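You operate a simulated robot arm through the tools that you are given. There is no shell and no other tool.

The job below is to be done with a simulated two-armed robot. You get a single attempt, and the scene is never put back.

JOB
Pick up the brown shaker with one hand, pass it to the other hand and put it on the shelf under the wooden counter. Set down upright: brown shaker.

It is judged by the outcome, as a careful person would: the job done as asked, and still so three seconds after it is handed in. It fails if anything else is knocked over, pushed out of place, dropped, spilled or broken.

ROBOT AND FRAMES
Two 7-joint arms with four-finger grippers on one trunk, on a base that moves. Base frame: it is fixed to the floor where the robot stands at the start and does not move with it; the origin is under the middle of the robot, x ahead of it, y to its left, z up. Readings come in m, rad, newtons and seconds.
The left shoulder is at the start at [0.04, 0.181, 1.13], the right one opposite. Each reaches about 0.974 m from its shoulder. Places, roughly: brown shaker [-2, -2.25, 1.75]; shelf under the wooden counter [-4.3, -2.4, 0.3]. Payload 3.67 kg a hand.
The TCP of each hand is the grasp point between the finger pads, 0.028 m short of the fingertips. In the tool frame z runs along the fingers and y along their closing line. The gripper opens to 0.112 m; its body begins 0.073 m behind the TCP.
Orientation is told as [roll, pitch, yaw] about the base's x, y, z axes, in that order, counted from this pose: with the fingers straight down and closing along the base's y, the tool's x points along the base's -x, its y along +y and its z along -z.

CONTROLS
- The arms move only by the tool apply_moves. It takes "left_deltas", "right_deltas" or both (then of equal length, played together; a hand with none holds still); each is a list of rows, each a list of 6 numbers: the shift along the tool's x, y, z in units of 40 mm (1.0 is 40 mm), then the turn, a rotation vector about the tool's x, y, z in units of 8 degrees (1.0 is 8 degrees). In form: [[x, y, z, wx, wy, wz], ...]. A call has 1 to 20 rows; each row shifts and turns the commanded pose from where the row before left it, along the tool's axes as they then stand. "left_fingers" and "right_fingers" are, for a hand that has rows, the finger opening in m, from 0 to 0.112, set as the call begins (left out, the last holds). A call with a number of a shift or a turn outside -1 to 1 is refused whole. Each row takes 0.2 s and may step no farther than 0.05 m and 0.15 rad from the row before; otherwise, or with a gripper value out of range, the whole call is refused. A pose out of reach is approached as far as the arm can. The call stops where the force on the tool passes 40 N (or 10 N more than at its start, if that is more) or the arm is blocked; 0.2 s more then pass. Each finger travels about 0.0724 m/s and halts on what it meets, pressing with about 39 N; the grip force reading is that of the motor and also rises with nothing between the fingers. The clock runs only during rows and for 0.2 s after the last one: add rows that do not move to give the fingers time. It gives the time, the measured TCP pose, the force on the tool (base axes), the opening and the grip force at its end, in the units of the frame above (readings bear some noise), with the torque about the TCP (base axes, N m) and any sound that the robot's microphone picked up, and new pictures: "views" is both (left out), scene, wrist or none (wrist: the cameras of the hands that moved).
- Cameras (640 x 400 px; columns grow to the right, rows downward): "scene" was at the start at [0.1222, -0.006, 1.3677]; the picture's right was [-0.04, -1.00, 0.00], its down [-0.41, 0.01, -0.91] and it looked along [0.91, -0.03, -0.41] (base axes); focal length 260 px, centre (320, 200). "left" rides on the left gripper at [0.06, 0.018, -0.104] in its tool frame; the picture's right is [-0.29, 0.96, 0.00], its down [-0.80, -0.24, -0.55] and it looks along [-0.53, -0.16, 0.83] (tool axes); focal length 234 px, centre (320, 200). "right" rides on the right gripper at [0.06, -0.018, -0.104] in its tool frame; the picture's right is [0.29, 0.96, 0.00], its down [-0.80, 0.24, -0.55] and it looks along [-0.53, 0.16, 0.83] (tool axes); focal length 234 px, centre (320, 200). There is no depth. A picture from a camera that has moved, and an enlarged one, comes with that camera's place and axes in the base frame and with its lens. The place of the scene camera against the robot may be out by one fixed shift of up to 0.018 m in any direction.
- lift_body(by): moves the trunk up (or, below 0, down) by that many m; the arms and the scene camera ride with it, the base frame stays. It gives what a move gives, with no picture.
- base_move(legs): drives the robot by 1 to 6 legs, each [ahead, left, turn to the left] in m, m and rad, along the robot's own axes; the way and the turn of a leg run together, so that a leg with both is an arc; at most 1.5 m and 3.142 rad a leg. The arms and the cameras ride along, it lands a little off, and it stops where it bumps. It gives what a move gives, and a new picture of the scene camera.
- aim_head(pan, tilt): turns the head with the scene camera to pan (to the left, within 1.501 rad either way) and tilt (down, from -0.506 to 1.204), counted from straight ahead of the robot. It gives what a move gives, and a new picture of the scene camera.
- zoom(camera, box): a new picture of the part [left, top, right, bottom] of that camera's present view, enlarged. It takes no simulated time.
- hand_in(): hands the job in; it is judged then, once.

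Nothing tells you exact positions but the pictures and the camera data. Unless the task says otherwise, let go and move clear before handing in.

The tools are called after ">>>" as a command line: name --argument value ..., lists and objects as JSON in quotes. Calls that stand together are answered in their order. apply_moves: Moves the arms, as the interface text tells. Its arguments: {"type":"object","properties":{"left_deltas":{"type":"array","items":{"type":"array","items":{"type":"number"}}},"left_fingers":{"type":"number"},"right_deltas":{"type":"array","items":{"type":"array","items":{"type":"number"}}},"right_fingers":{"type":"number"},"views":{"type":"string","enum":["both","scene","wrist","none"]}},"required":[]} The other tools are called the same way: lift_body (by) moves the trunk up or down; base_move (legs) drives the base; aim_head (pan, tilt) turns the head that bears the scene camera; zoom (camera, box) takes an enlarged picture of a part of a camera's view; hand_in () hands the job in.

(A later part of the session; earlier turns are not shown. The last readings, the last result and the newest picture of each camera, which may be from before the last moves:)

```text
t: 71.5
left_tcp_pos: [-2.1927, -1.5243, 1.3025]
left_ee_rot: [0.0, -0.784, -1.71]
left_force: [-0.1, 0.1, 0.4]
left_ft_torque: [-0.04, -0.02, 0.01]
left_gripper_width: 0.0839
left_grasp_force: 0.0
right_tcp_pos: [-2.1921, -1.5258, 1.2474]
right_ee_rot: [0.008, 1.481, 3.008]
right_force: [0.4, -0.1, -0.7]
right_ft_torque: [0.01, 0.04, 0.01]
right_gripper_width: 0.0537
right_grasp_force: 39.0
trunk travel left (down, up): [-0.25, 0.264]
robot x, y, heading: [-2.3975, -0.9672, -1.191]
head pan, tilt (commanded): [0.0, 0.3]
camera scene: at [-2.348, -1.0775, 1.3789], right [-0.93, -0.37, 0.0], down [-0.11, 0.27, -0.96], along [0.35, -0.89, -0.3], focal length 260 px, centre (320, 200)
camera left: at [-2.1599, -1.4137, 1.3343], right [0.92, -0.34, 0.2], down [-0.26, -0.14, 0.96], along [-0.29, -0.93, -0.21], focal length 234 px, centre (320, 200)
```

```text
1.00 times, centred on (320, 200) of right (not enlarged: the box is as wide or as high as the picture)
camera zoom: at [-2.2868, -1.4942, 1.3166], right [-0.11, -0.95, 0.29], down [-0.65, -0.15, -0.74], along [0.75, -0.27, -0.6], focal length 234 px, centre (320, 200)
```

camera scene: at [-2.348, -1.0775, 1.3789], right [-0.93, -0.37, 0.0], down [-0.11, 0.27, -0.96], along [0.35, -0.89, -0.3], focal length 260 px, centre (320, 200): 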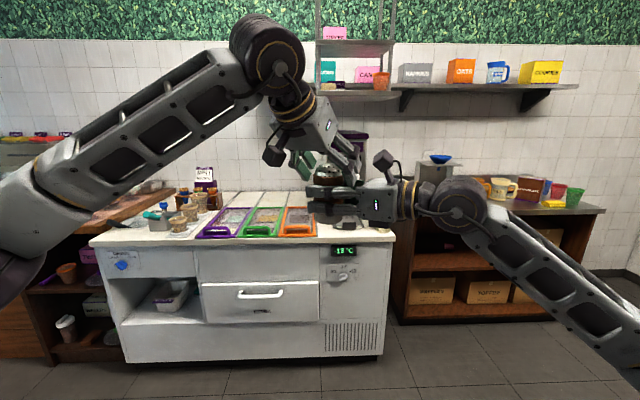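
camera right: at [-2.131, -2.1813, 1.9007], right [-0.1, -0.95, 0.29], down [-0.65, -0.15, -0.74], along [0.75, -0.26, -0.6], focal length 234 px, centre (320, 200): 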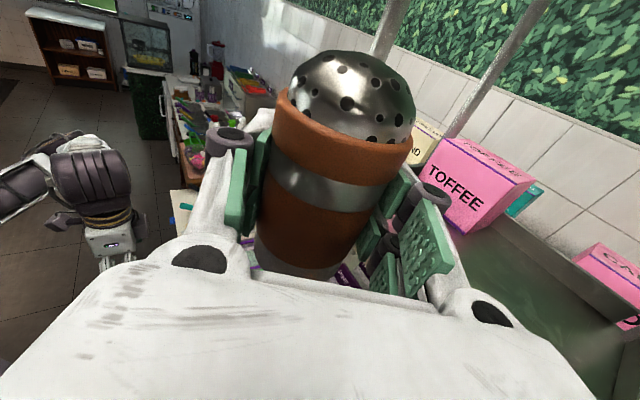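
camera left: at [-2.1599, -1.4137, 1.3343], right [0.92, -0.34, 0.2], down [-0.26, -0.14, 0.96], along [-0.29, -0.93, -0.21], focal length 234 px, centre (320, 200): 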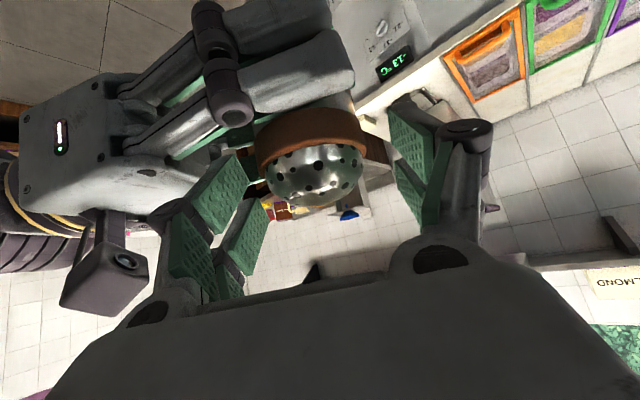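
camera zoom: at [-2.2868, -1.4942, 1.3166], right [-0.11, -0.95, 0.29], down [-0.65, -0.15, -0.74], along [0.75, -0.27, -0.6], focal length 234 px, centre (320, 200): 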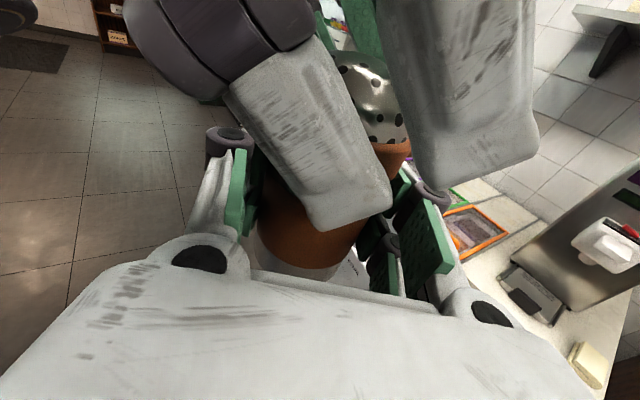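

The left fingers straddle the upper brown band without contact. Closing the left gripper.

>>> apply_moves --left_deltas '[[0, 0, 0, 0, 0, 0], [0, 0, 0, 0, 0, 0], [0, 0, 0, 0, 0, 0], [0, 0, 0, 0, 0, 0], [0, 0, 0, 0, 0, 0]]' --left_fingers 0.02 --views "both"

>>> zoom --camera "left" --box '[120, 0, 520, 250]'

>>> zoom --camera "scene" --box '[260, 100, 420, 240]'

>>> zoom --camera "right" --box '[0, 0, 640, 400]'

```text
t: 72.7
left_tcp_pos: [-2.1941, -1.5252, 1.3029]
left_ee_rot: [-0.001, -0.785, -1.711]
left_force: [-6.4, 2.5, -0.5]
left_ft_torque: [0.1, 0.21, -0.03]
left_gripper_width: 0.0547
left_grasp_force: 38.5
right_tcp_pos: [-2.1926, -1.5267, 1.248]
right_ee_rot: [0.002, 1.481, 3.003]
right_force: [6.7, -2.7, -2.1]
right_ft_torque: [0.01, 0.09, -0.01]
right_gripper_width: 0.0538
right_grasp_force: 39.0
trunk travel left (down, up): [-0.25, 0.264]
robot x, y, heading: [-2.4028, -0.968, -1.192]
head pan, tilt (commanded): [0.0, 0.3]
camera scene: at [-2.348, -1.0778, 1.3789], right [-0.93, -0.37, 0.0], down [-0.11, 0.28, -0.96], along [0.35, -0.89, -0.3], focal length 260 px, centre (320, 200)
camera left: at [-2.1604, -1.4138, 1.3343], right [0.92, -0.34, 0.2], down [-0.26, -0.14, 0.96], along [-0.29, -0.93, -0.21], focal length 234 px, centre (320, 200)
```

scene: 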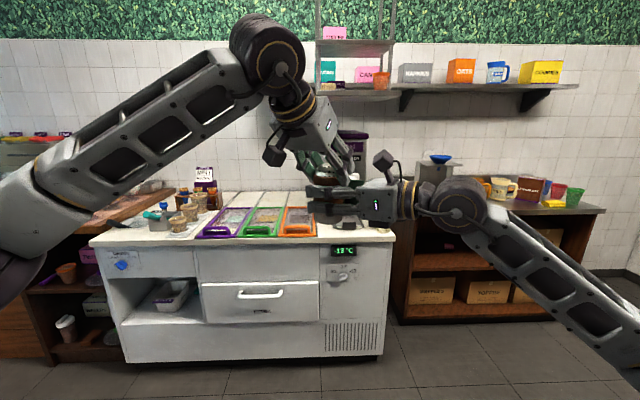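
left: 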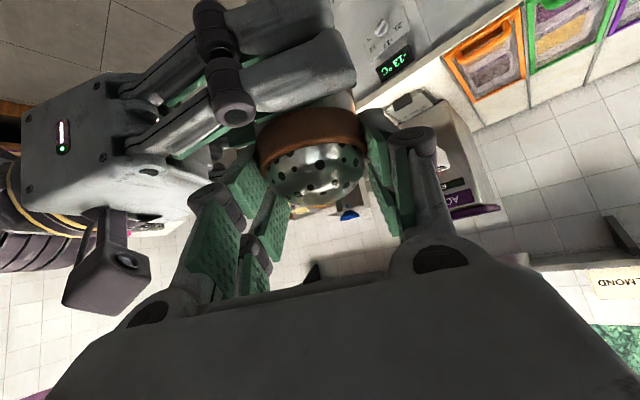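

```text
1.60 times, centred on (320, 125) of left
camera zoom: at [-2.1604, -1.4138, 1.3343], right [0.92, -0.34, 0.2], down [-0.26, -0.14, 0.96], along [-0.29, -0.93, -0.21], focal length 375 px, centre (320, 320)
```

zoom: 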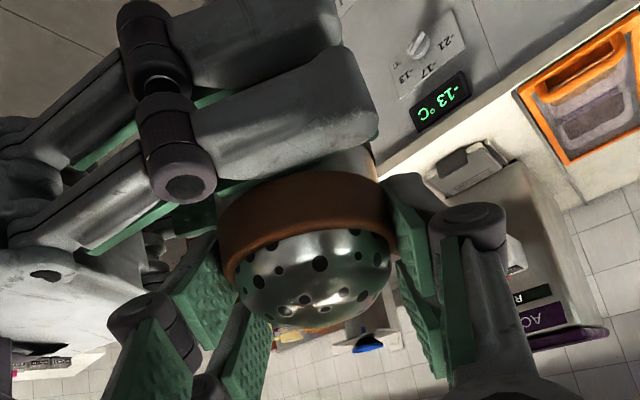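

```text
2.86 times, centred on (340, 170) of scene
camera zoom: at [-2.348, -1.0778, 1.3789], right [-0.93, -0.37, 0.0], down [-0.11, 0.28, -0.96], along [0.35, -0.89, -0.3], focal length 744 px, centre (263, 286)
```

zoom: 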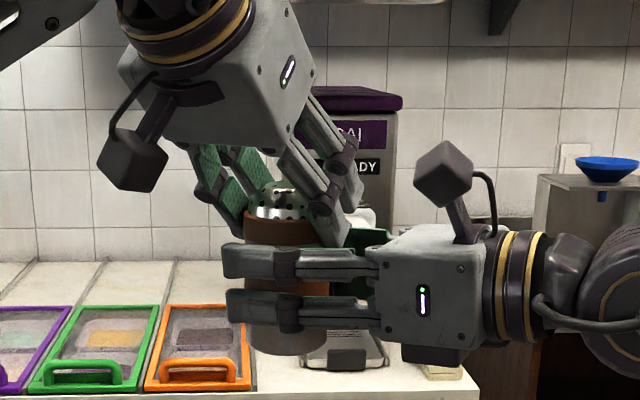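

```text
1.00 times, centred on (320, 200) of right (not enlarged: the box is as wide or as high as the picture)
camera zoom: at [-2.2868, -1.4946, 1.3164], right [-0.11, -0.95, 0.29], down [-0.65, -0.15, -0.74], along [0.75, -0.27, -0.6], focal length 234 px, centre (320, 200)
```

zoom: 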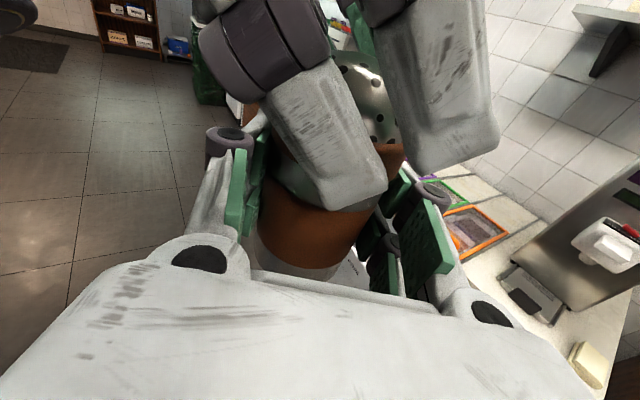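

Left grip is firm (38.5 N). Now opening the right fingers.

>>> apply_moves --right_deltas '[[0, 0, 0, 0, 0, 0], [0, 0, 0, 0, 0, 0], [0, 0, 0, 0, 0, 0]]' --right_fingers 0.078 --views "both"

>>> zoom --camera "scene" --box '[260, 100, 420, 240]'

>>> zoom --camera "left" --box '[120, 0, 520, 250]'

```text
t: 73.5
left_tcp_pos: [-2.1934, -1.5265, 1.3028]
left_ee_rot: [0.0, -0.785, -1.711]
left_force: [0.1, 0.3, 0.4]
left_ft_torque: [0.0, 0.0, 0.0]
left_gripper_width: 0.0548
left_grasp_force: 39.3
right_tcp_pos: [-2.1941, -1.5271, 1.2476]
right_ee_rot: [0.007, 1.481, 3.004]
right_force: [-0.2, 0.1, 0.7]
right_ft_torque: [-0.01, 0.01, 0.01]
right_gripper_width: 0.0779
right_grasp_force: 0.0
trunk travel left (down, up): [-0.25, 0.264]
robot x, y, heading: [-2.3981, -0.9694, -1.189]
head pan, tilt (commanded): [0.0, 0.3]
camera scene: at [-2.348, -1.0778, 1.3789], right [-0.93, -0.37, 0.0], down [-0.11, 0.27, -0.96], along [0.35, -0.89, -0.3], focal length 260 px, centre (320, 200)
camera right: at [-2.2869, -1.4945, 1.3165], right [-0.11, -0.95, 0.29], down [-0.65, -0.15, -0.74], along [0.75, -0.27, -0.6], focal length 234 px, centre (320, 200)
```

scene: 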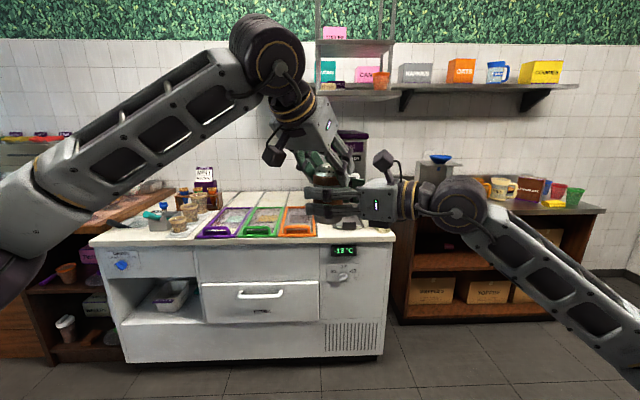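
right: 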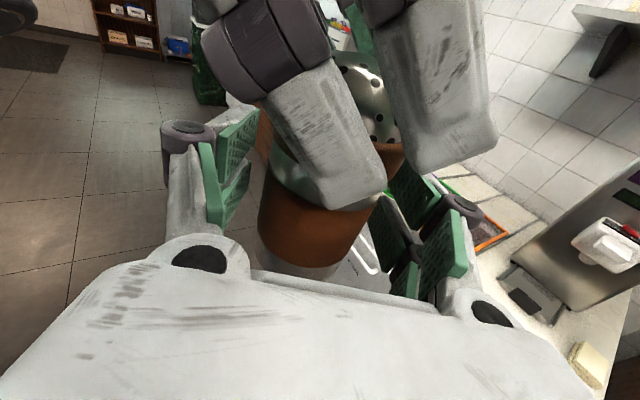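

```text
2.86 times, centred on (340, 170) of scene
camera zoom: at [-2.348, -1.0778, 1.3789], right [-0.93, -0.37, 0.0], down [-0.11, 0.27, -0.96], along [0.35, -0.89, -0.3], focal length 744 px, centre (263, 286)
```

zoom: 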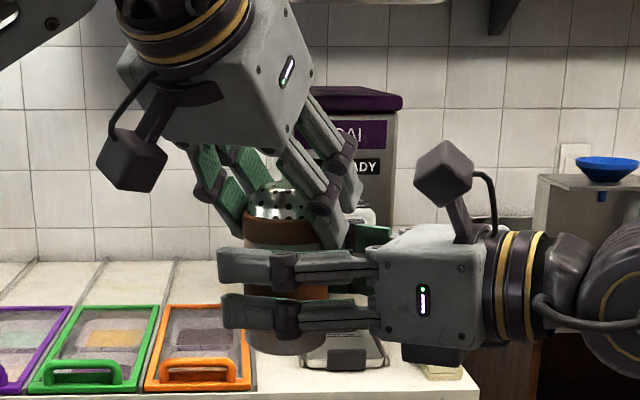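

```text
1.60 times, centred on (320, 125) of left
camera zoom: at [-2.1599, -1.4139, 1.3343], right [0.92, -0.34, 0.2], down [-0.26, -0.14, 0.96], along [-0.29, -0.93, -0.21], focal length 375 px, centre (320, 320)
```

zoom: 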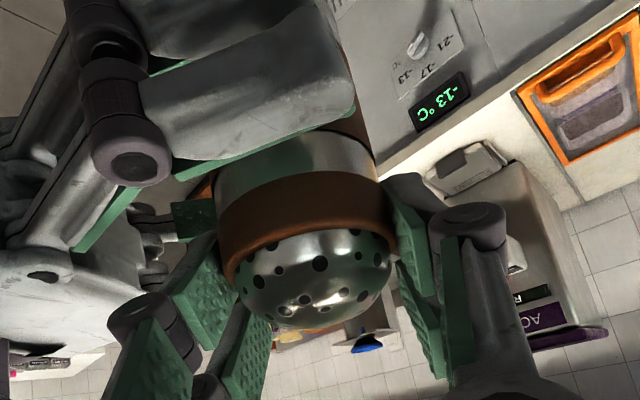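

Left hand holds the shaker alone. Retreating the right hand straight back along its axis.

>>> apply_moves --right_deltas '[[0, 0, -0.4, 0, 0, 0], [0, 0, -0.6, 0, 0, 0], [0, 0, -0.7, 0, 0, 0], [0, 0, -0.8, 0, 0, 0], [0, 0, -0.8, 0, 0, 0], [0, 0, -0.8, 0, 0, 0], [0, 0, 0, 0, 0, 0]]' --views "both"

>>> zoom --camera "scene" --box '[260, 100, 420, 240]'

>>> zoom --camera "left" --box '[120, 0, 520, 250]'

```text
t: 75.1
left_tcp_pos: [-2.1917, -1.525, 1.3019]
left_ee_rot: [-0.002, -0.785, -1.709]
left_force: [0.1, -0.1, 0.5]
left_ft_torque: [-0.02, 0.01, 0.0]
left_gripper_width: 0.0551
left_grasp_force: 39.3
right_tcp_pos: [-2.3555, -1.5039, 1.2632]
right_ee_rot: [0.005, 1.48, 3.009]
right_force: [-0.3, 0.6, -1.1]
right_ft_torque: [0.01, 0.01, 0.0]
right_gripper_width: 0.0778
right_grasp_force: 0.1
trunk travel left (down, up): [-0.25, 0.264]
robot x, y, heading: [-2.4029, -0.9717, -1.188]
head pan, tilt (commanded): [0.0, 0.3]
camera scene: at [-2.3471, -1.0783, 1.3788], right [-0.93, -0.37, 0.0], down [-0.11, 0.28, -0.95], along [0.35, -0.89, -0.3], focal length 260 px, centre (320, 200)
camera right: at [-2.4485, -1.4715, 1.3317], right [-0.11, -0.95, 0.29], down [-0.65, -0.15, -0.74], along [0.75, -0.27, -0.6], focal length 234 px, centre (320, 200)
```

scene: 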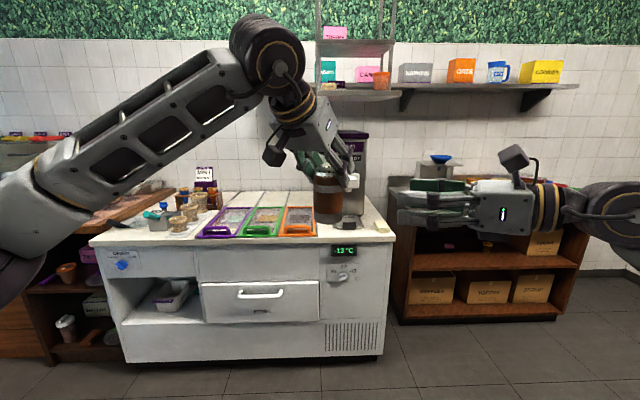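
right: 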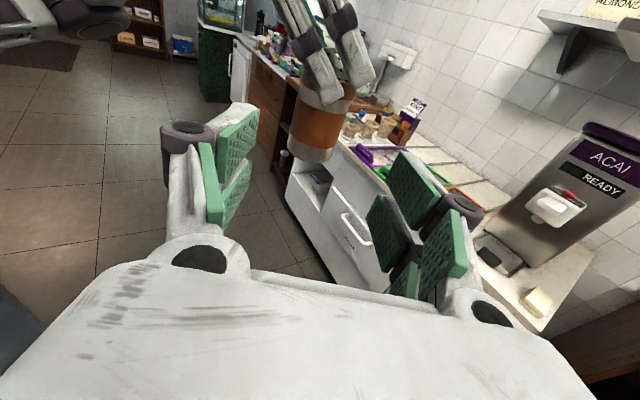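

```text
2.86 times, centred on (340, 170) of scene
camera zoom: at [-2.3471, -1.0783, 1.3788], right [-0.93, -0.37, 0.0], down [-0.11, 0.28, -0.95], along [0.35, -0.89, -0.3], focal length 744 px, centre (263, 286)
```

zoom: 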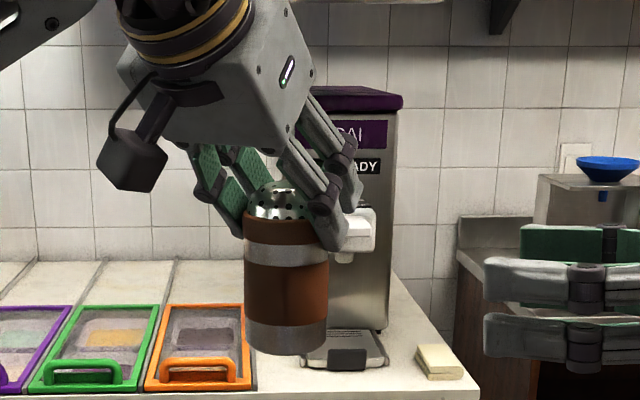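

```text
1.60 times, centred on (320, 125) of left
camera zoom: at [-2.1591, -1.4143, 1.3339], right [0.92, -0.34, 0.2], down [-0.26, -0.14, 0.96], along [-0.29, -0.93, -0.21], focal length 375 px, centre (320, 320)
```

zoom: 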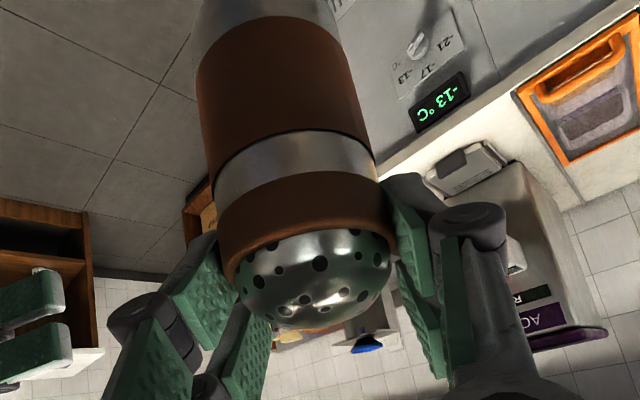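

The hand-over worked: the shaker hangs upright in the left hand. I'll stow the right arm back a bit, square the left hand straight ahead, then look toward the wooden counter.

>>> apply_moves --right_deltas '[[0, -0.4, -0.808, 0, 0, 0], [0, -0.4, -0.808, 0, 0, 0], [0, -0.4, -0.808, 0, 0, 0], [0, -0.4, -0.808, 0, 0, 0], [0, -0.4, -0.808, 0, 0, 0], [0, 0, 0, 0, 0, 0]]' --left_deltas '[[0, 0, 0, -0.527, 0, -0.527], [0, 0, 0, -0.527, 0, -0.527], [0, 0, 0, -0.527, 0, -0.527], [0, 0, 0, -0.527, 0, -0.527], [0, 0, 0, -0.527, 0, -0.527], [0, 0, 0, 0, 0, 0]]' --views "both"

>>> aim_head --pan -1.4 --tilt 0.4

```text
t: 76.5
left_tcp_pos: [-2.1919, -1.5254, 1.3005]
left_ee_rot: [-0.001, -0.786, -1.187]
left_force: [-0.2, -1.3, 0.0]
left_ft_torque: [0.01, 0.02, 0.0]
left_gripper_width: 0.0549
left_grasp_force: 38.8
right_tcp_pos: [-2.5031, -1.4013, 1.2767]
right_ee_rot: [0.002, 1.481, 3.0]
right_force: [0.5, -0.3, 0.8]
right_ft_torque: [0.03, -0.02, 0.0]
right_gripper_width: 0.078
right_grasp_force: 0.1
trunk travel left (down, up): [-0.25, 0.264]
robot x, y, heading: [-2.3969, -0.9717, -1.189]
head pan, tilt (commanded): [0.0, 0.3]
camera scene: at [-2.3476, -1.0778, 1.3789], right [-0.93, -0.37, 0.0], down [-0.11, 0.28, -0.96], along [0.35, -0.89, -0.3], focal length 260 px, centre (320, 200)
camera right: at [-2.5963, -1.3693, 1.3453], right [-0.11, -0.95, 0.29], down [-0.65, -0.15, -0.74], along [0.75, -0.27, -0.6], focal length 234 px, centre (320, 200)
camera left: at [-2.2199, -1.4118, 1.3338], right [0.96, 0.17, 0.2], down [-0.16, -0.25, 0.96], along [0.21, -0.95, -0.21], focal length 234 px, centre (320, 200)
```

scene: 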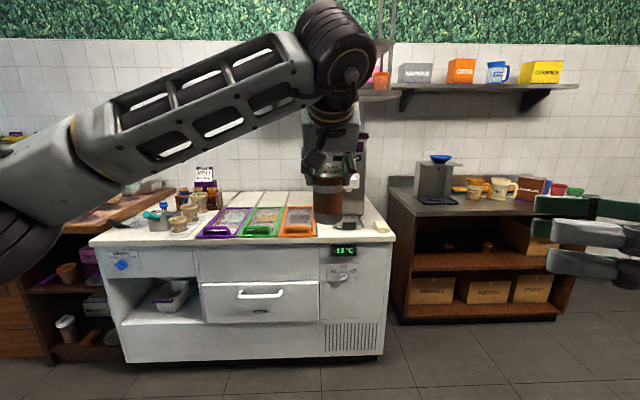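
right: 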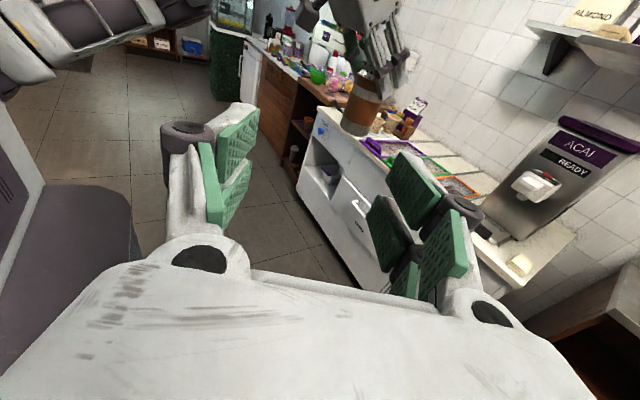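
left: 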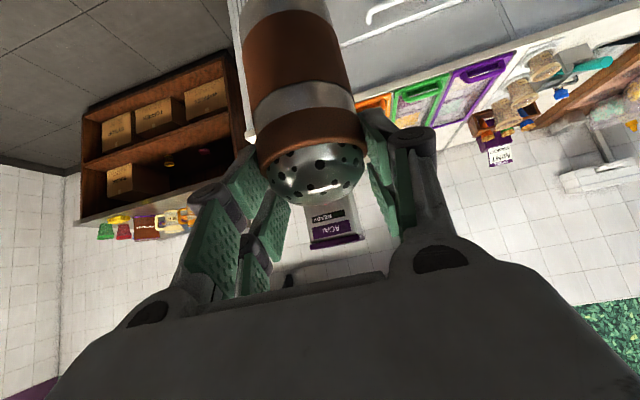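

```text
t: 78.0
left_tcp_pos: [-2.1929, -1.525, 1.3018]
left_ee_rot: [0.0, -0.784, -1.191]
left_force: [0.2, -0.2, -0.2]
left_ft_torque: [0.01, 0.01, -0.01]
left_gripper_width: 0.0548
left_grasp_force: 38.8
right_tcp_pos: [-2.5043, -1.4017, 1.2768]
right_ee_rot: [0.006, 1.481, 3.004]
right_force: [-0.7, -0.3, -0.7]
right_ft_torque: [0.0, 0.01, 0.03]
right_gripper_width: 0.0781
right_grasp_force: 0.1
trunk travel left (down, up): [-0.25, 0.264]
robot x, y, heading: [-2.4009, -0.9699, -1.191]
head pan, tilt (commanded): [-1.4, 0.4]
camera scene: at [-2.4616, -1.0397, 1.3696], right [-0.52, 0.85, 0.0], down [0.33, 0.2, -0.92], along [-0.78, -0.48, -0.39], focal length 260 px, centre (320, 200)
```

scene: 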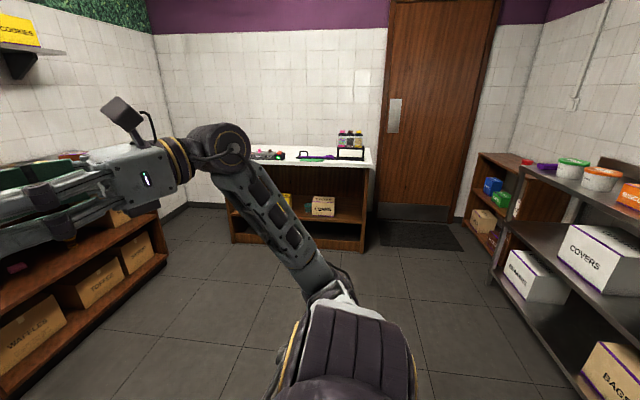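

Now I'll turn the base right to face the wooden counter at the far end.

>>> base_move --legs '[[0, 0, -1.56]]'

>>> aim_head --pan -0.2 --tilt 0.35

```text
t: 82.6
left_tcp_pos: [-2.9518, -1.1874, 1.3018]
left_ee_rot: [0.0, -0.785, -2.738]
left_force: [-0.4, 0.9, -0.1]
left_ft_torque: [-0.01, 0.01, 0.07]
left_gripper_width: 0.0549
left_grasp_force: 38.8
right_tcp_pos: [-2.8339, -0.8753, 1.2771]
right_ee_rot: [0.008, 1.48, 1.458]
right_force: [0.2, -0.8, 0.5]
right_ft_torque: [0.02, 0.0, -0.01]
right_gripper_width: 0.0781
right_grasp_force: 0.1
trunk travel left (down, up): [-0.25, 0.264]
robot x, y, heading: [-2.4014, -0.9694, -2.738]
head pan, tilt (commanded): [-1.4, 0.4]
camera scene: at [-2.4594, -0.902, 1.3696], right [0.84, 0.54, 0.0], down [0.21, -0.33, -0.92], along [-0.5, 0.77, -0.39], focal length 260 px, centre (320, 200)
```

scene: 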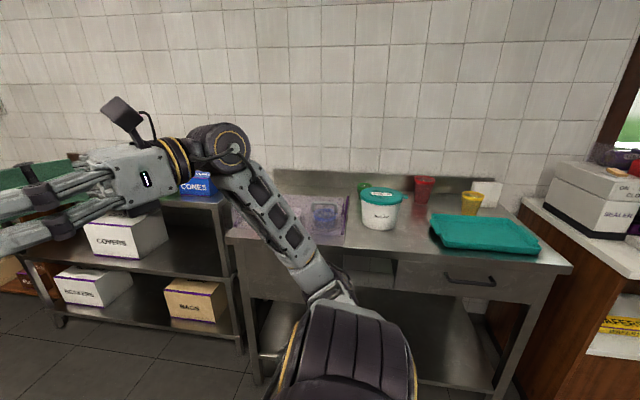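

```text
t: 84.0
left_tcp_pos: [-2.9506, -1.1867, 1.3022]
left_ee_rot: [0.001, -0.787, -2.739]
left_force: [0.0, -0.1, 0.1]
left_ft_torque: [0.01, -0.02, 0.01]
left_gripper_width: 0.0549
left_grasp_force: 39.1
right_tcp_pos: [-2.8344, -0.8749, 1.2765]
right_ee_rot: [0.008, 1.481, 1.456]
right_force: [0.4, -0.6, -0.6]
right_ft_torque: [0.0, -0.02, 0.02]
right_gripper_width: 0.0781
right_grasp_force: 0.0
trunk travel left (down, up): [-0.25, 0.264]
robot x, y, heading: [-2.4024, -0.9667, -2.74]
head pan, tilt (commanded): [-0.201, 0.351]
camera scene: at [-2.5004, -0.9985, 1.3742], right [-0.2, 0.98, 0.0], down [0.34, 0.07, -0.94], along [-0.92, -0.19, -0.34], focal length 260 px, centre (320, 200)
```

scene: 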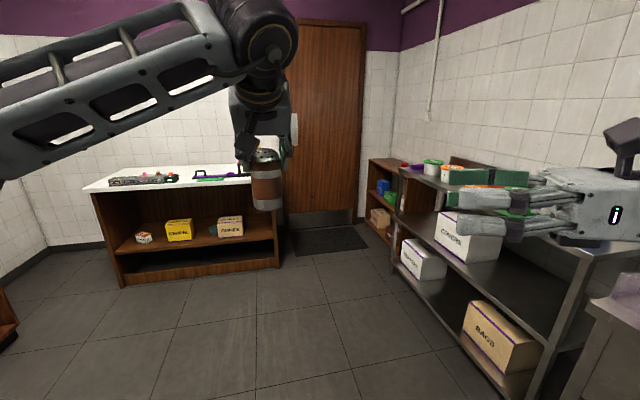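

>>> zoom --camera "scene" --box '[80, 150, 300, 300]'

>>> zoom --camera "left" --box '[0, 0, 640, 400]'

```text
2.67 times, centred on (190, 225) of scene
camera zoom: at [-2.5004, -0.9985, 1.3742], right [-0.2, 0.98, 0.0], down [0.34, 0.07, -0.94], along [-0.92, -0.19, -0.34], focal length 695 px, centre (667, 133)
```

zoom: 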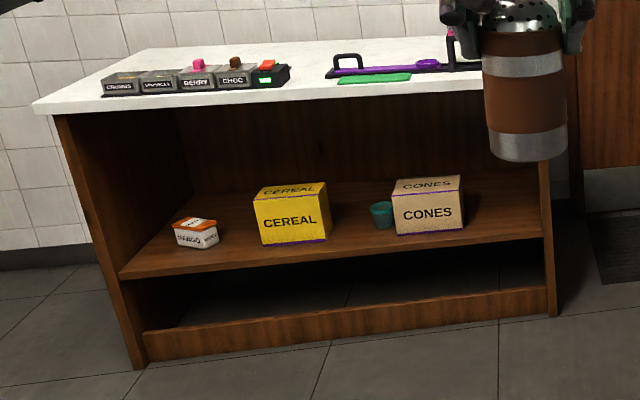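

```text
1.00 times, centred on (320, 200) of left (not enlarged: the box is as wide or as high as the picture)
camera zoom: at [-2.838, -1.1592, 1.3339], right [0.19, -0.96, 0.2], down [-0.25, 0.15, 0.96], along [-0.95, -0.23, -0.21], focal length 234 px, centre (320, 200)
```

zoom: 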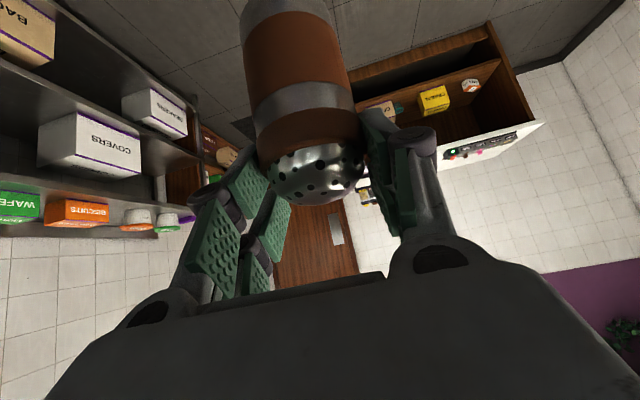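

I now have the shelf geometry: its front edge is about 2.1 m ahead at z≈0.32, with a free ~0.2 m spot at the right end beside the CONES box. I'll drive ahead 1.1 m and look again.

>>> base_move --legs '[[1.1, 0, 0]]'

>>> aim_head --pan 0.0 --tilt 0.6

```text
t: 89.8
left_tcp_pos: [-3.964, -1.6193, 1.3018]
left_ee_rot: [0.0, -0.786, -2.738]
left_force: [0.8, -0.3, 0.3]
left_ft_torque: [0.04, 0.01, 0.0]
left_gripper_width: 0.0548
left_grasp_force: 38.6
right_tcp_pos: [-3.8478, -1.3077, 1.2763]
right_ee_rot: [0.006, 1.479, 1.454]
right_force: [-0.6, -0.1, -0.3]
right_ft_torque: [0.01, 0.0, 0.03]
right_gripper_width: 0.0777
right_grasp_force: 0.1
trunk travel left (down, up): [-0.25, 0.264]
robot x, y, heading: [-3.4146, -1.3984, -2.734]
head pan, tilt (commanded): [-0.201, 0.351]
camera scene: at [-3.5139, -1.4301, 1.3741], right [-0.2, 0.98, 0.0], down [0.34, 0.07, -0.94], along [-0.92, -0.19, -0.34], focal length 260 px, centre (320, 200)
```

scene: 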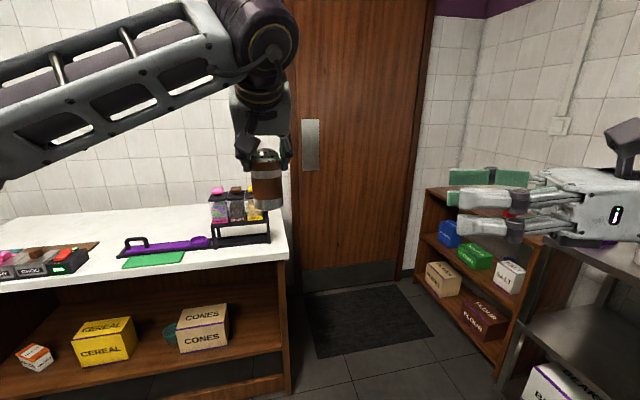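

```text
t: 90.6
left_tcp_pos: [-3.9645, -1.6195, 1.3017]
left_ee_rot: [-0.001, -0.785, -2.739]
left_force: [0.5, -0.2, 0.6]
left_ft_torque: [-0.01, -0.02, -0.01]
left_gripper_width: 0.0548
left_grasp_force: 38.9
right_tcp_pos: [-3.8477, -1.3068, 1.2765]
right_ee_rot: [0.008, 1.479, 1.458]
right_force: [0.6, 0.3, -0.2]
right_ft_torque: [-0.03, -0.02, 0.0]
right_gripper_width: 0.078
right_grasp_force: 0.0
trunk travel left (down, up): [-0.25, 0.264]
robot x, y, heading: [-3.4114, -1.4008, -2.738]
head pan, tilt (commanded): [0.0, 0.6]
camera scene: at [-3.5037, -1.4458, 1.3515], right [-0.39, 0.92, 0.0], down [0.52, 0.22, -0.83], along [-0.76, -0.32, -0.56], focal length 260 px, centre (320, 200)
```

scene: 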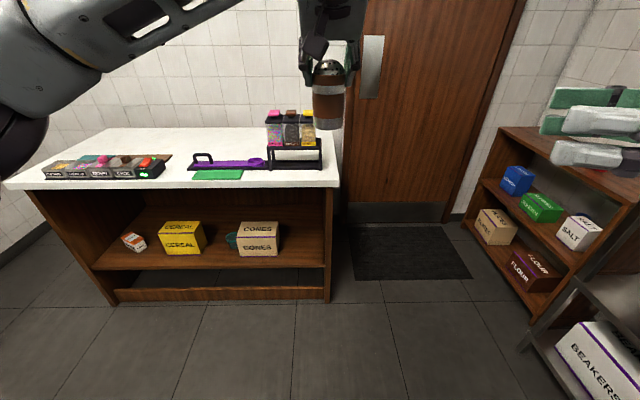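

>>> zoom --camera "scene" --box '[100, 120, 356, 310]'

```text
2.11 times, centred on (228, 215) of scene
camera zoom: at [-3.5037, -1.4458, 1.3515], right [-0.39, 0.92, 0.0], down [0.52, 0.22, -0.83], along [-0.76, -0.32, -0.56], focal length 548 px, centre (514, 168)
```

zoom: 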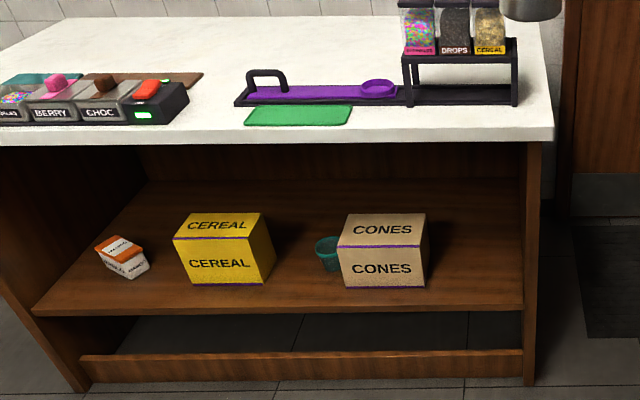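

The free spot at the shelf's right end (robot-frame ahead ≈1.08, left ≈0.10, shelf z≈0.32–0.335) is clear. I'll lower the trunk, shift the left hand sideways and lower it here, well in front of the counter.

>>> lift_body --by -0.245

>>> apply_moves --left_deltas '[[0, 0.95, 0, 0, 0, 0], [0, 0.95, 0, 0, 0, 0], [0, 0.95, 0, 0, 0, 0], [0.7, 0, 0.7, 0, 0, 0], [0.7, 0, 0.7, 0, 0, 0], [0.7, 0, 0.7, 0, 0, 0], [0.7, 0, 0.7, 0, 0, 0], [0.7, 0, 0.7, 0, 0, 0], [0.7, 0, 0.7, 0, 0, 0], [0, 0, 0, 0, 0, 0]]' --views "both"

```text
t: 93.1
left_tcp_pos: [-3.9644, -1.6186, 1.0582]
left_ee_rot: [-0.001, -0.786, -2.738]
left_force: [0.0, -0.2, 0.0]
left_ft_torque: [-0.01, -0.02, -0.03]
left_gripper_width: 0.0547
left_grasp_force: 39.1
right_tcp_pos: [-3.8466, -1.3065, 1.033]
right_ee_rot: [0.007, 1.48, 1.461]
right_force: [-0.5, 0.9, -1.1]
right_ft_torque: [-0.01, -0.02, -0.01]
right_gripper_width: 0.0779
right_grasp_force: 0.0
trunk travel left (down, up): [-0.005, 0.509]
robot x, y, heading: [-3.4091, -1.3992, -2.741]
head pan, tilt (commanded): [0.0, 0.6]
```

```text
t: 95.3
left_tcp_pos: [-3.92, -1.723, 0.8198]
left_ee_rot: [-0.003, -0.786, -2.737]
left_force: [-0.2, 1.3, -0.5]
left_ft_torque: [0.01, 0.03, 0.0]
left_gripper_width: 0.0551
left_grasp_force: 38.4
right_tcp_pos: [-3.8476, -1.3073, 1.0324]
right_ee_rot: [0.007, 1.482, 1.46]
right_force: [-0.2, -0.2, 0.0]
right_ft_torque: [0.02, 0.01, 0.03]
right_gripper_width: 0.078
right_grasp_force: 0.1
trunk travel left (down, up): [-0.005, 0.509]
robot x, y, heading: [-3.4143, -1.4029, -2.738]
head pan, tilt (commanded): [0.0, 0.6]
camera scene: at [-3.5036, -1.4459, 1.1068], right [-0.39, 0.92, 0.0], down [0.52, 0.22, -0.82], along [-0.76, -0.32, -0.57], focal length 260 px, centre (320, 200)
camera left: at [-3.8069, -1.6949, 0.8521], right [0.19, -0.96, 0.2], down [-0.25, 0.15, 0.96], along [-0.95, -0.23, -0.21], focal length 234 px, centre (320, 200)
```

scene: 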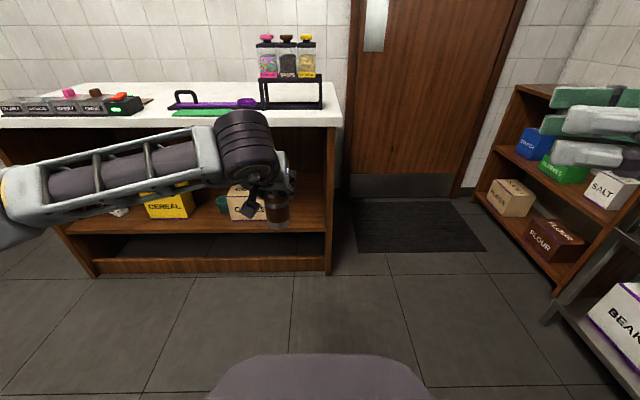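
left: 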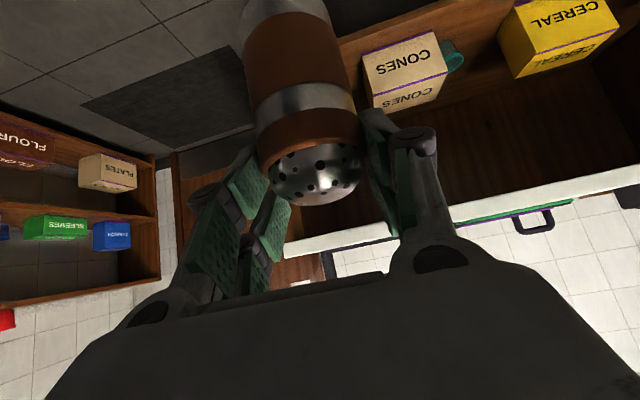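

Continuing straight down to about z=0.50 (shaker base ~7 cm above shelf level).

>>> apply_moves --left_deltas '[[0.7, 0, 0.7, 0, 0, 0], [0.7, 0, 0.7, 0, 0, 0], [0.7, 0, 0.7, 0, 0, 0], [0.7, 0, 0.7, 0, 0, 0], [0.7, 0, 0.7, 0, 0, 0], [0.7, 0, 0.7, 0, 0, 0], [0.7, 0, 0.7, 0, 0, 0], [0.7, 0, 0.7, 0, 0, 0], [0, 0, 0, 0, 0, 0]]' --views "both"

>>> zoom --camera "scene" --box '[180, 80, 380, 280]'

```text
t: 97.3
left_tcp_pos: [-3.9197, -1.7233, 0.5031]
left_ee_rot: [0.0, -0.787, -2.737]
left_force: [-1.3, 0.2, -0.6]
left_ft_torque: [-0.01, -0.02, -0.01]
left_gripper_width: 0.0549
left_grasp_force: 38.7
right_tcp_pos: [-3.8476, -1.3075, 1.0328]
right_ee_rot: [0.007, 1.481, 1.456]
right_force: [-0.4, -0.4, 0.0]
right_ft_torque: [-0.02, -0.02, 0.0]
right_gripper_width: 0.078
right_grasp_force: 0.0
trunk travel left (down, up): [-0.005, 0.509]
robot x, y, heading: [-3.4127, -1.3968, -2.734]
head pan, tilt (commanded): [0.0, 0.6]
camera scene: at [-3.5036, -1.446, 1.1067], right [-0.39, 0.92, 0.0], down [0.52, 0.22, -0.82], along [-0.76, -0.32, -0.57], focal length 260 px, centre (320, 200)
camera left: at [-3.8062, -1.6951, 0.5341], right [0.19, -0.96, 0.2], down [-0.25, 0.15, 0.96], along [-0.95, -0.23, -0.21], focal length 234 px, centre (320, 200)
```

scene: 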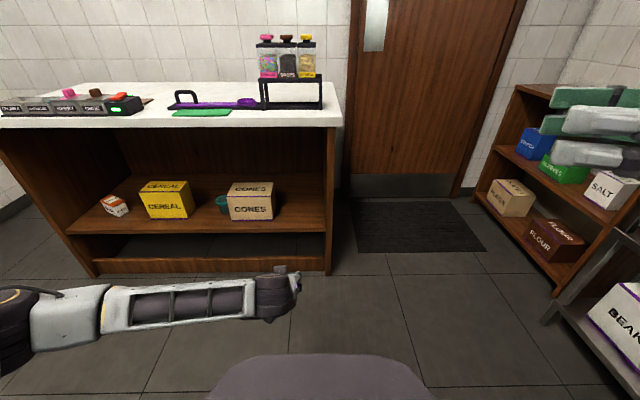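
left: 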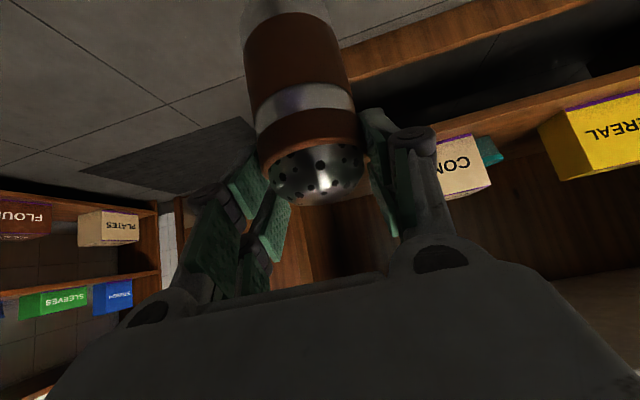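

```text
2.00 times, centred on (280, 180) of scene
camera zoom: at [-3.5036, -1.446, 1.1067], right [-0.39, 0.92, 0.0], down [0.52, 0.22, -0.82], along [-0.76, -0.32, -0.57], focal length 521 px, centre (400, 240)
```

zoom: 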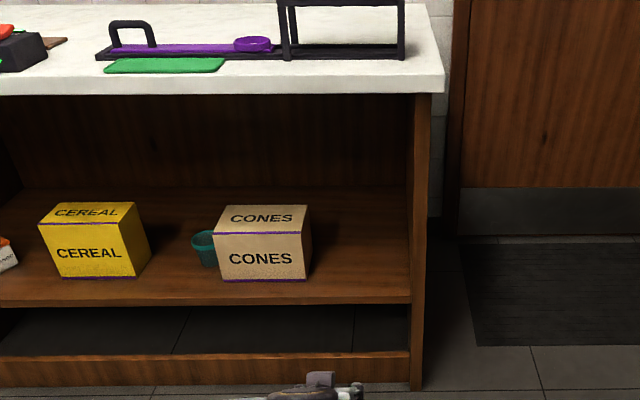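

Clear view: shelf ≈0.32 m high, free space from the right panel (left −0.02) to the CONES box (left 0.224); my hand is at left ≈0.10. Driving ahead 0.38 m so the shaker reaches the shelf's front edge, above shelf level.

>>> base_move --legs '[[0.38, 0, 0]]'

>>> aim_head --pan 0.0 --tilt 0.9

>>> zoom --camera "left" --box '[0, 0, 640, 400]'

```text
t: 99.8
left_tcp_pos: [-4.2713, -1.8732, 0.5021]
left_ee_rot: [0.0, -0.786, -2.74]
left_force: [-0.6, -0.4, -1.3]
left_ft_torque: [-0.05, -0.03, -0.02]
left_gripper_width: 0.0548
left_grasp_force: 39.1
right_tcp_pos: [-4.1995, -1.4574, 1.0313]
right_ee_rot: [0.002, 1.48, 1.451]
right_force: [0.3, 0.2, -0.6]
right_ft_torque: [0.03, 0.0, 0.02]
right_gripper_width: 0.0778
right_grasp_force: 0.0
trunk travel left (down, up): [-0.005, 0.509]
robot x, y, heading: [-3.7646, -1.5516, -2.739]
head pan, tilt (commanded): [0.0, 0.6]
camera scene: at [-3.8558, -1.5958, 1.1066], right [-0.39, 0.92, 0.0], down [0.52, 0.22, -0.82], along [-0.76, -0.32, -0.57], focal length 260 px, centre (320, 200)
```

scene: 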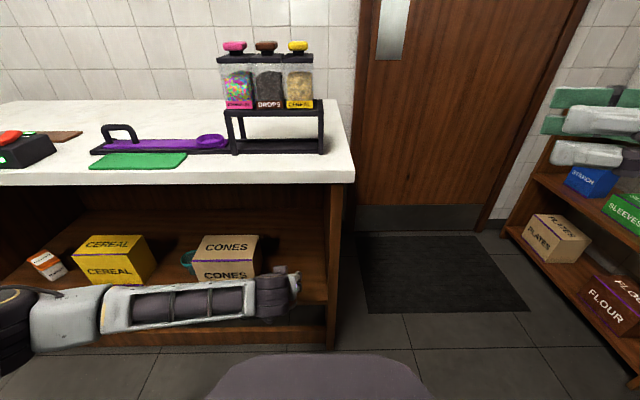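

```text
t: 100.6
left_tcp_pos: [-4.271, -1.8731, 0.502]
left_ee_rot: [0.001, -0.784, -2.738]
left_force: [-0.5, 0.2, -0.6]
left_ft_torque: [0.02, 0.02, 0.05]
left_gripper_width: 0.0548
left_grasp_force: 39.2
right_tcp_pos: [-4.1985, -1.4564, 1.0323]
right_ee_rot: [0.009, 1.479, 1.458]
right_force: [-0.3, 0.7, -0.1]
right_ft_torque: [0.04, -0.03, 0.0]
right_gripper_width: 0.0779
right_grasp_force: 0.1
trunk travel left (down, up): [-0.005, 0.509]
robot x, y, heading: [-3.7633, -1.5477, -2.741]
head pan, tilt (commanded): [0.0, 0.901]
camera scene: at [-3.8434, -1.5906, 1.082], right [-0.39, 0.92, 0.0], down [0.72, 0.31, -0.62], along [-0.57, -0.24, -0.78], focal length 260 px, centre (320, 200)
```

scene: 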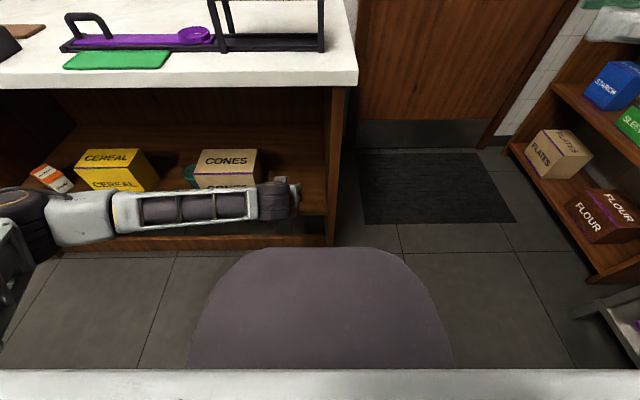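

```text
1.00 times, centred on (320, 200) of left (not enlarged: the box is as wide or as high as the picture)
camera zoom: at [-4.1578, -1.8446, 0.5343], right [0.19, -0.96, 0.2], down [-0.25, 0.15, 0.96], along [-0.95, -0.23, -0.21], focal length 234 px, centre (320, 200)
```

zoom: 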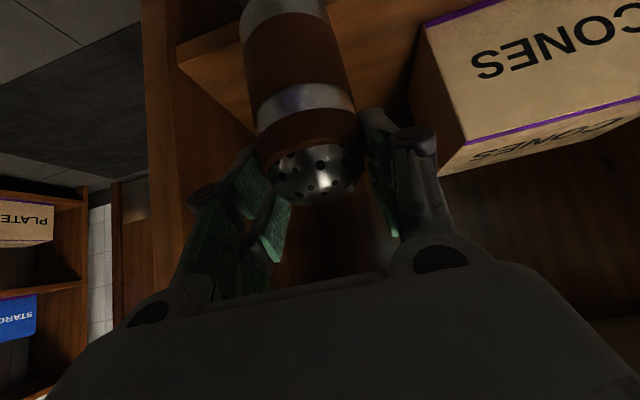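

The shaker is at the shelf front edge, centred between the right panel and the CONES box. Moving it forward ~11 cm into the shelf at this height.

>>> apply_moves --left_deltas '[[-0.64, 0.03, 0.64, 0, 0, 0], [-0.64, 0.03, 0.64, 0, 0, 0], [-0.64, 0.03, 0.64, 0, 0, 0], [0, 0, 0, 0, 0, 0]]' --views "both"

>>> zoom --camera "scene" --box '[160, 80, 400, 260]'

```text
t: 101.6
left_tcp_pos: [-4.3711, -1.9192, 0.5015]
left_ee_rot: [-0.002, -0.787, -2.739]
left_force: [-0.3, 0.0, -0.5]
left_ft_torque: [0.0, -0.01, 0.0]
left_gripper_width: 0.0547
left_grasp_force: 39.4
right_tcp_pos: [-4.1986, -1.4562, 1.0319]
right_ee_rot: [0.01, 1.48, 1.457]
right_force: [-0.4, 0.0, 0.2]
right_ft_torque: [0.02, 0.02, -0.04]
right_gripper_width: 0.078
right_grasp_force: 0.1
trunk travel left (down, up): [-0.005, 0.509]
robot x, y, heading: [-3.7655, -1.551, -2.743]
head pan, tilt (commanded): [0.0, 0.901]
camera scene: at [-3.8434, -1.5906, 1.0819], right [-0.39, 0.92, 0.0], down [0.72, 0.31, -0.62], along [-0.57, -0.24, -0.78], focal length 260 px, centre (320, 200)
camera left: at [-4.257, -1.8903, 0.5341], right [0.19, -0.96, 0.2], down [-0.25, 0.15, 0.96], along [-0.95, -0.23, -0.21], focal length 234 px, centre (320, 200)
```

scene: 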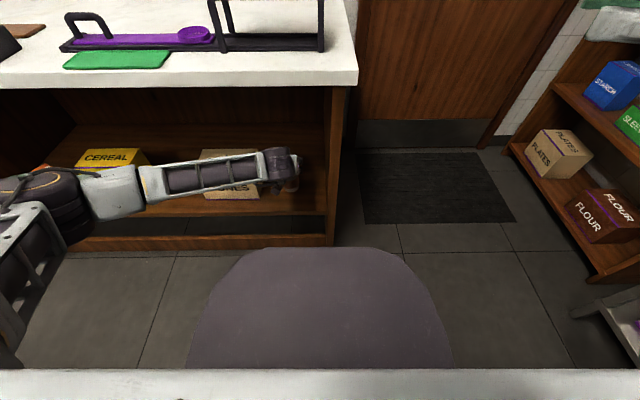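
left: 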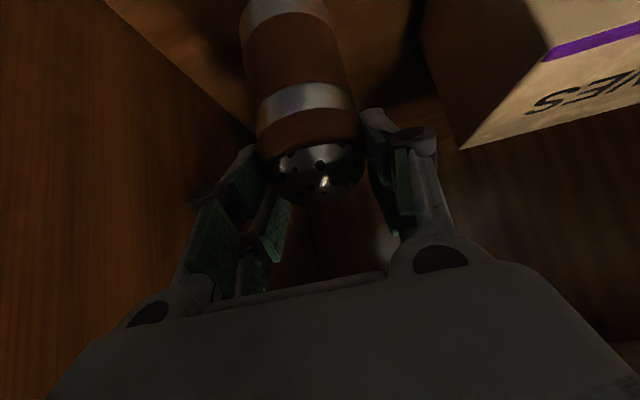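

```text
2.22 times, centred on (280, 170) of scene
camera zoom: at [-3.8434, -1.5906, 1.0819], right [-0.39, 0.92, 0.0], down [0.72, 0.31, -0.62], along [-0.57, -0.24, -0.78], focal length 579 px, centre (409, 267)
```

zoom: 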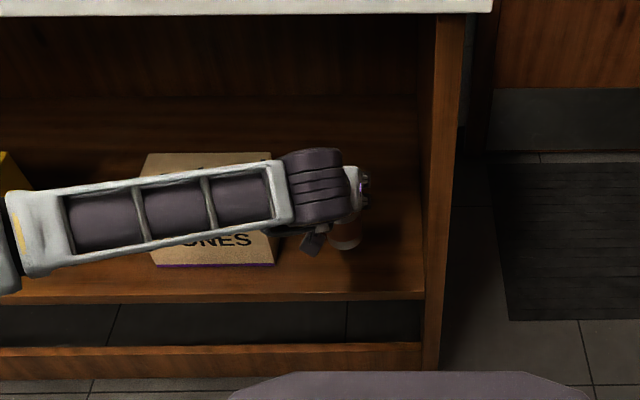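

Position is right (8 cm inside the edge). Lowering 5 cm first, then in small steps until touch-down.

>>> apply_moves --left_deltas '[[0.22, 0, 0.22, 0, 0, 0], [0.22, 0, 0.22, 0, 0, 0], [0.22, 0, 0.22, 0, 0, 0], [0.22, 0, 0.22, 0, 0, 0], [0, 0, 0, 0, 0, 0], [0, 0, 0, 0, 0, 0]]' --views "both"

>>> zoom --camera "left" --box '[160, 0, 480, 200]'

>>> zoom --camera "scene" --box '[220, 110, 360, 230]'

```text
t: 103.0
left_tcp_pos: [-4.3699, -1.9197, 0.4522]
left_ee_rot: [0.001, -0.786, -2.739]
left_force: [0.2, 0.8, 0.2]
left_ft_torque: [0.01, -0.01, -0.03]
left_gripper_width: 0.0549
left_grasp_force: 39.3
right_tcp_pos: [-4.1984, -1.4557, 1.0328]
right_ee_rot: [0.007, 1.479, 1.458]
right_force: [-1.2, 0.0, -0.5]
right_ft_torque: [0.01, 0.0, 0.03]
right_gripper_width: 0.078
right_grasp_force: 0.0
trunk travel left (down, up): [-0.005, 0.509]
robot x, y, heading: [-3.767, -1.5494, -2.74]
head pan, tilt (commanded): [0.0, 0.901]
camera scene: at [-3.8434, -1.5906, 1.0819], right [-0.39, 0.92, 0.0], down [0.72, 0.31, -0.62], along [-0.57, -0.24, -0.78], focal length 260 px, centre (320, 200)
camera left: at [-4.2561, -1.8906, 0.4843], right [0.19, -0.96, 0.2], down [-0.25, 0.15, 0.96], along [-0.95, -0.23, -0.21], focal length 234 px, centre (320, 200)
```

scene: 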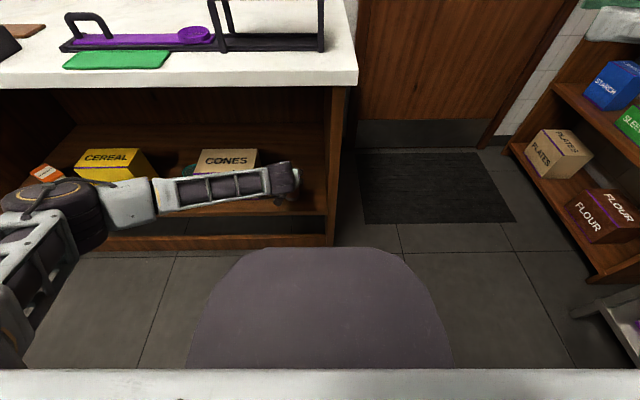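
left: 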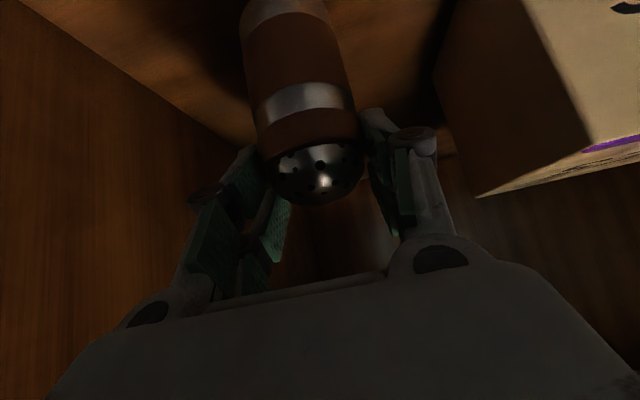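

```text
2.00 times, centred on (320, 100) of left
camera zoom: at [-4.2561, -1.8906, 0.4843], right [0.19, -0.96, 0.2], down [-0.25, 0.15, 0.96], along [-0.95, -0.23, -0.21], focal length 468 px, centre (320, 400)
```

zoom: 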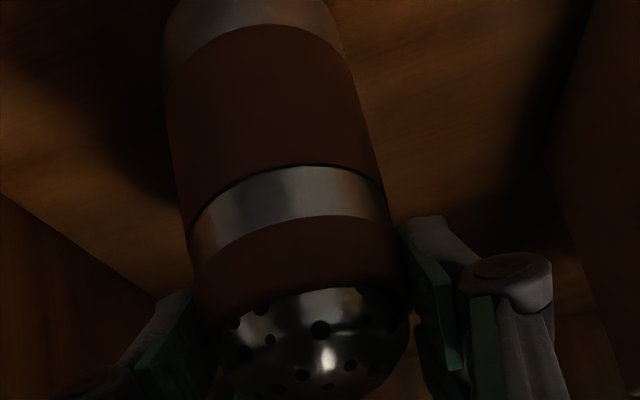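

```text
3.33 times, centred on (290, 170) of scene
camera zoom: at [-3.8434, -1.5906, 1.0819], right [-0.39, 0.92, 0.0], down [0.72, 0.31, -0.62], along [-0.57, -0.24, -0.78], focal length 868 px, centre (420, 300)
```

zoom: 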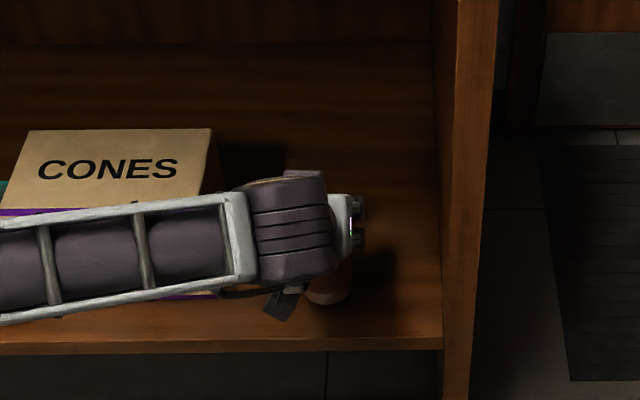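

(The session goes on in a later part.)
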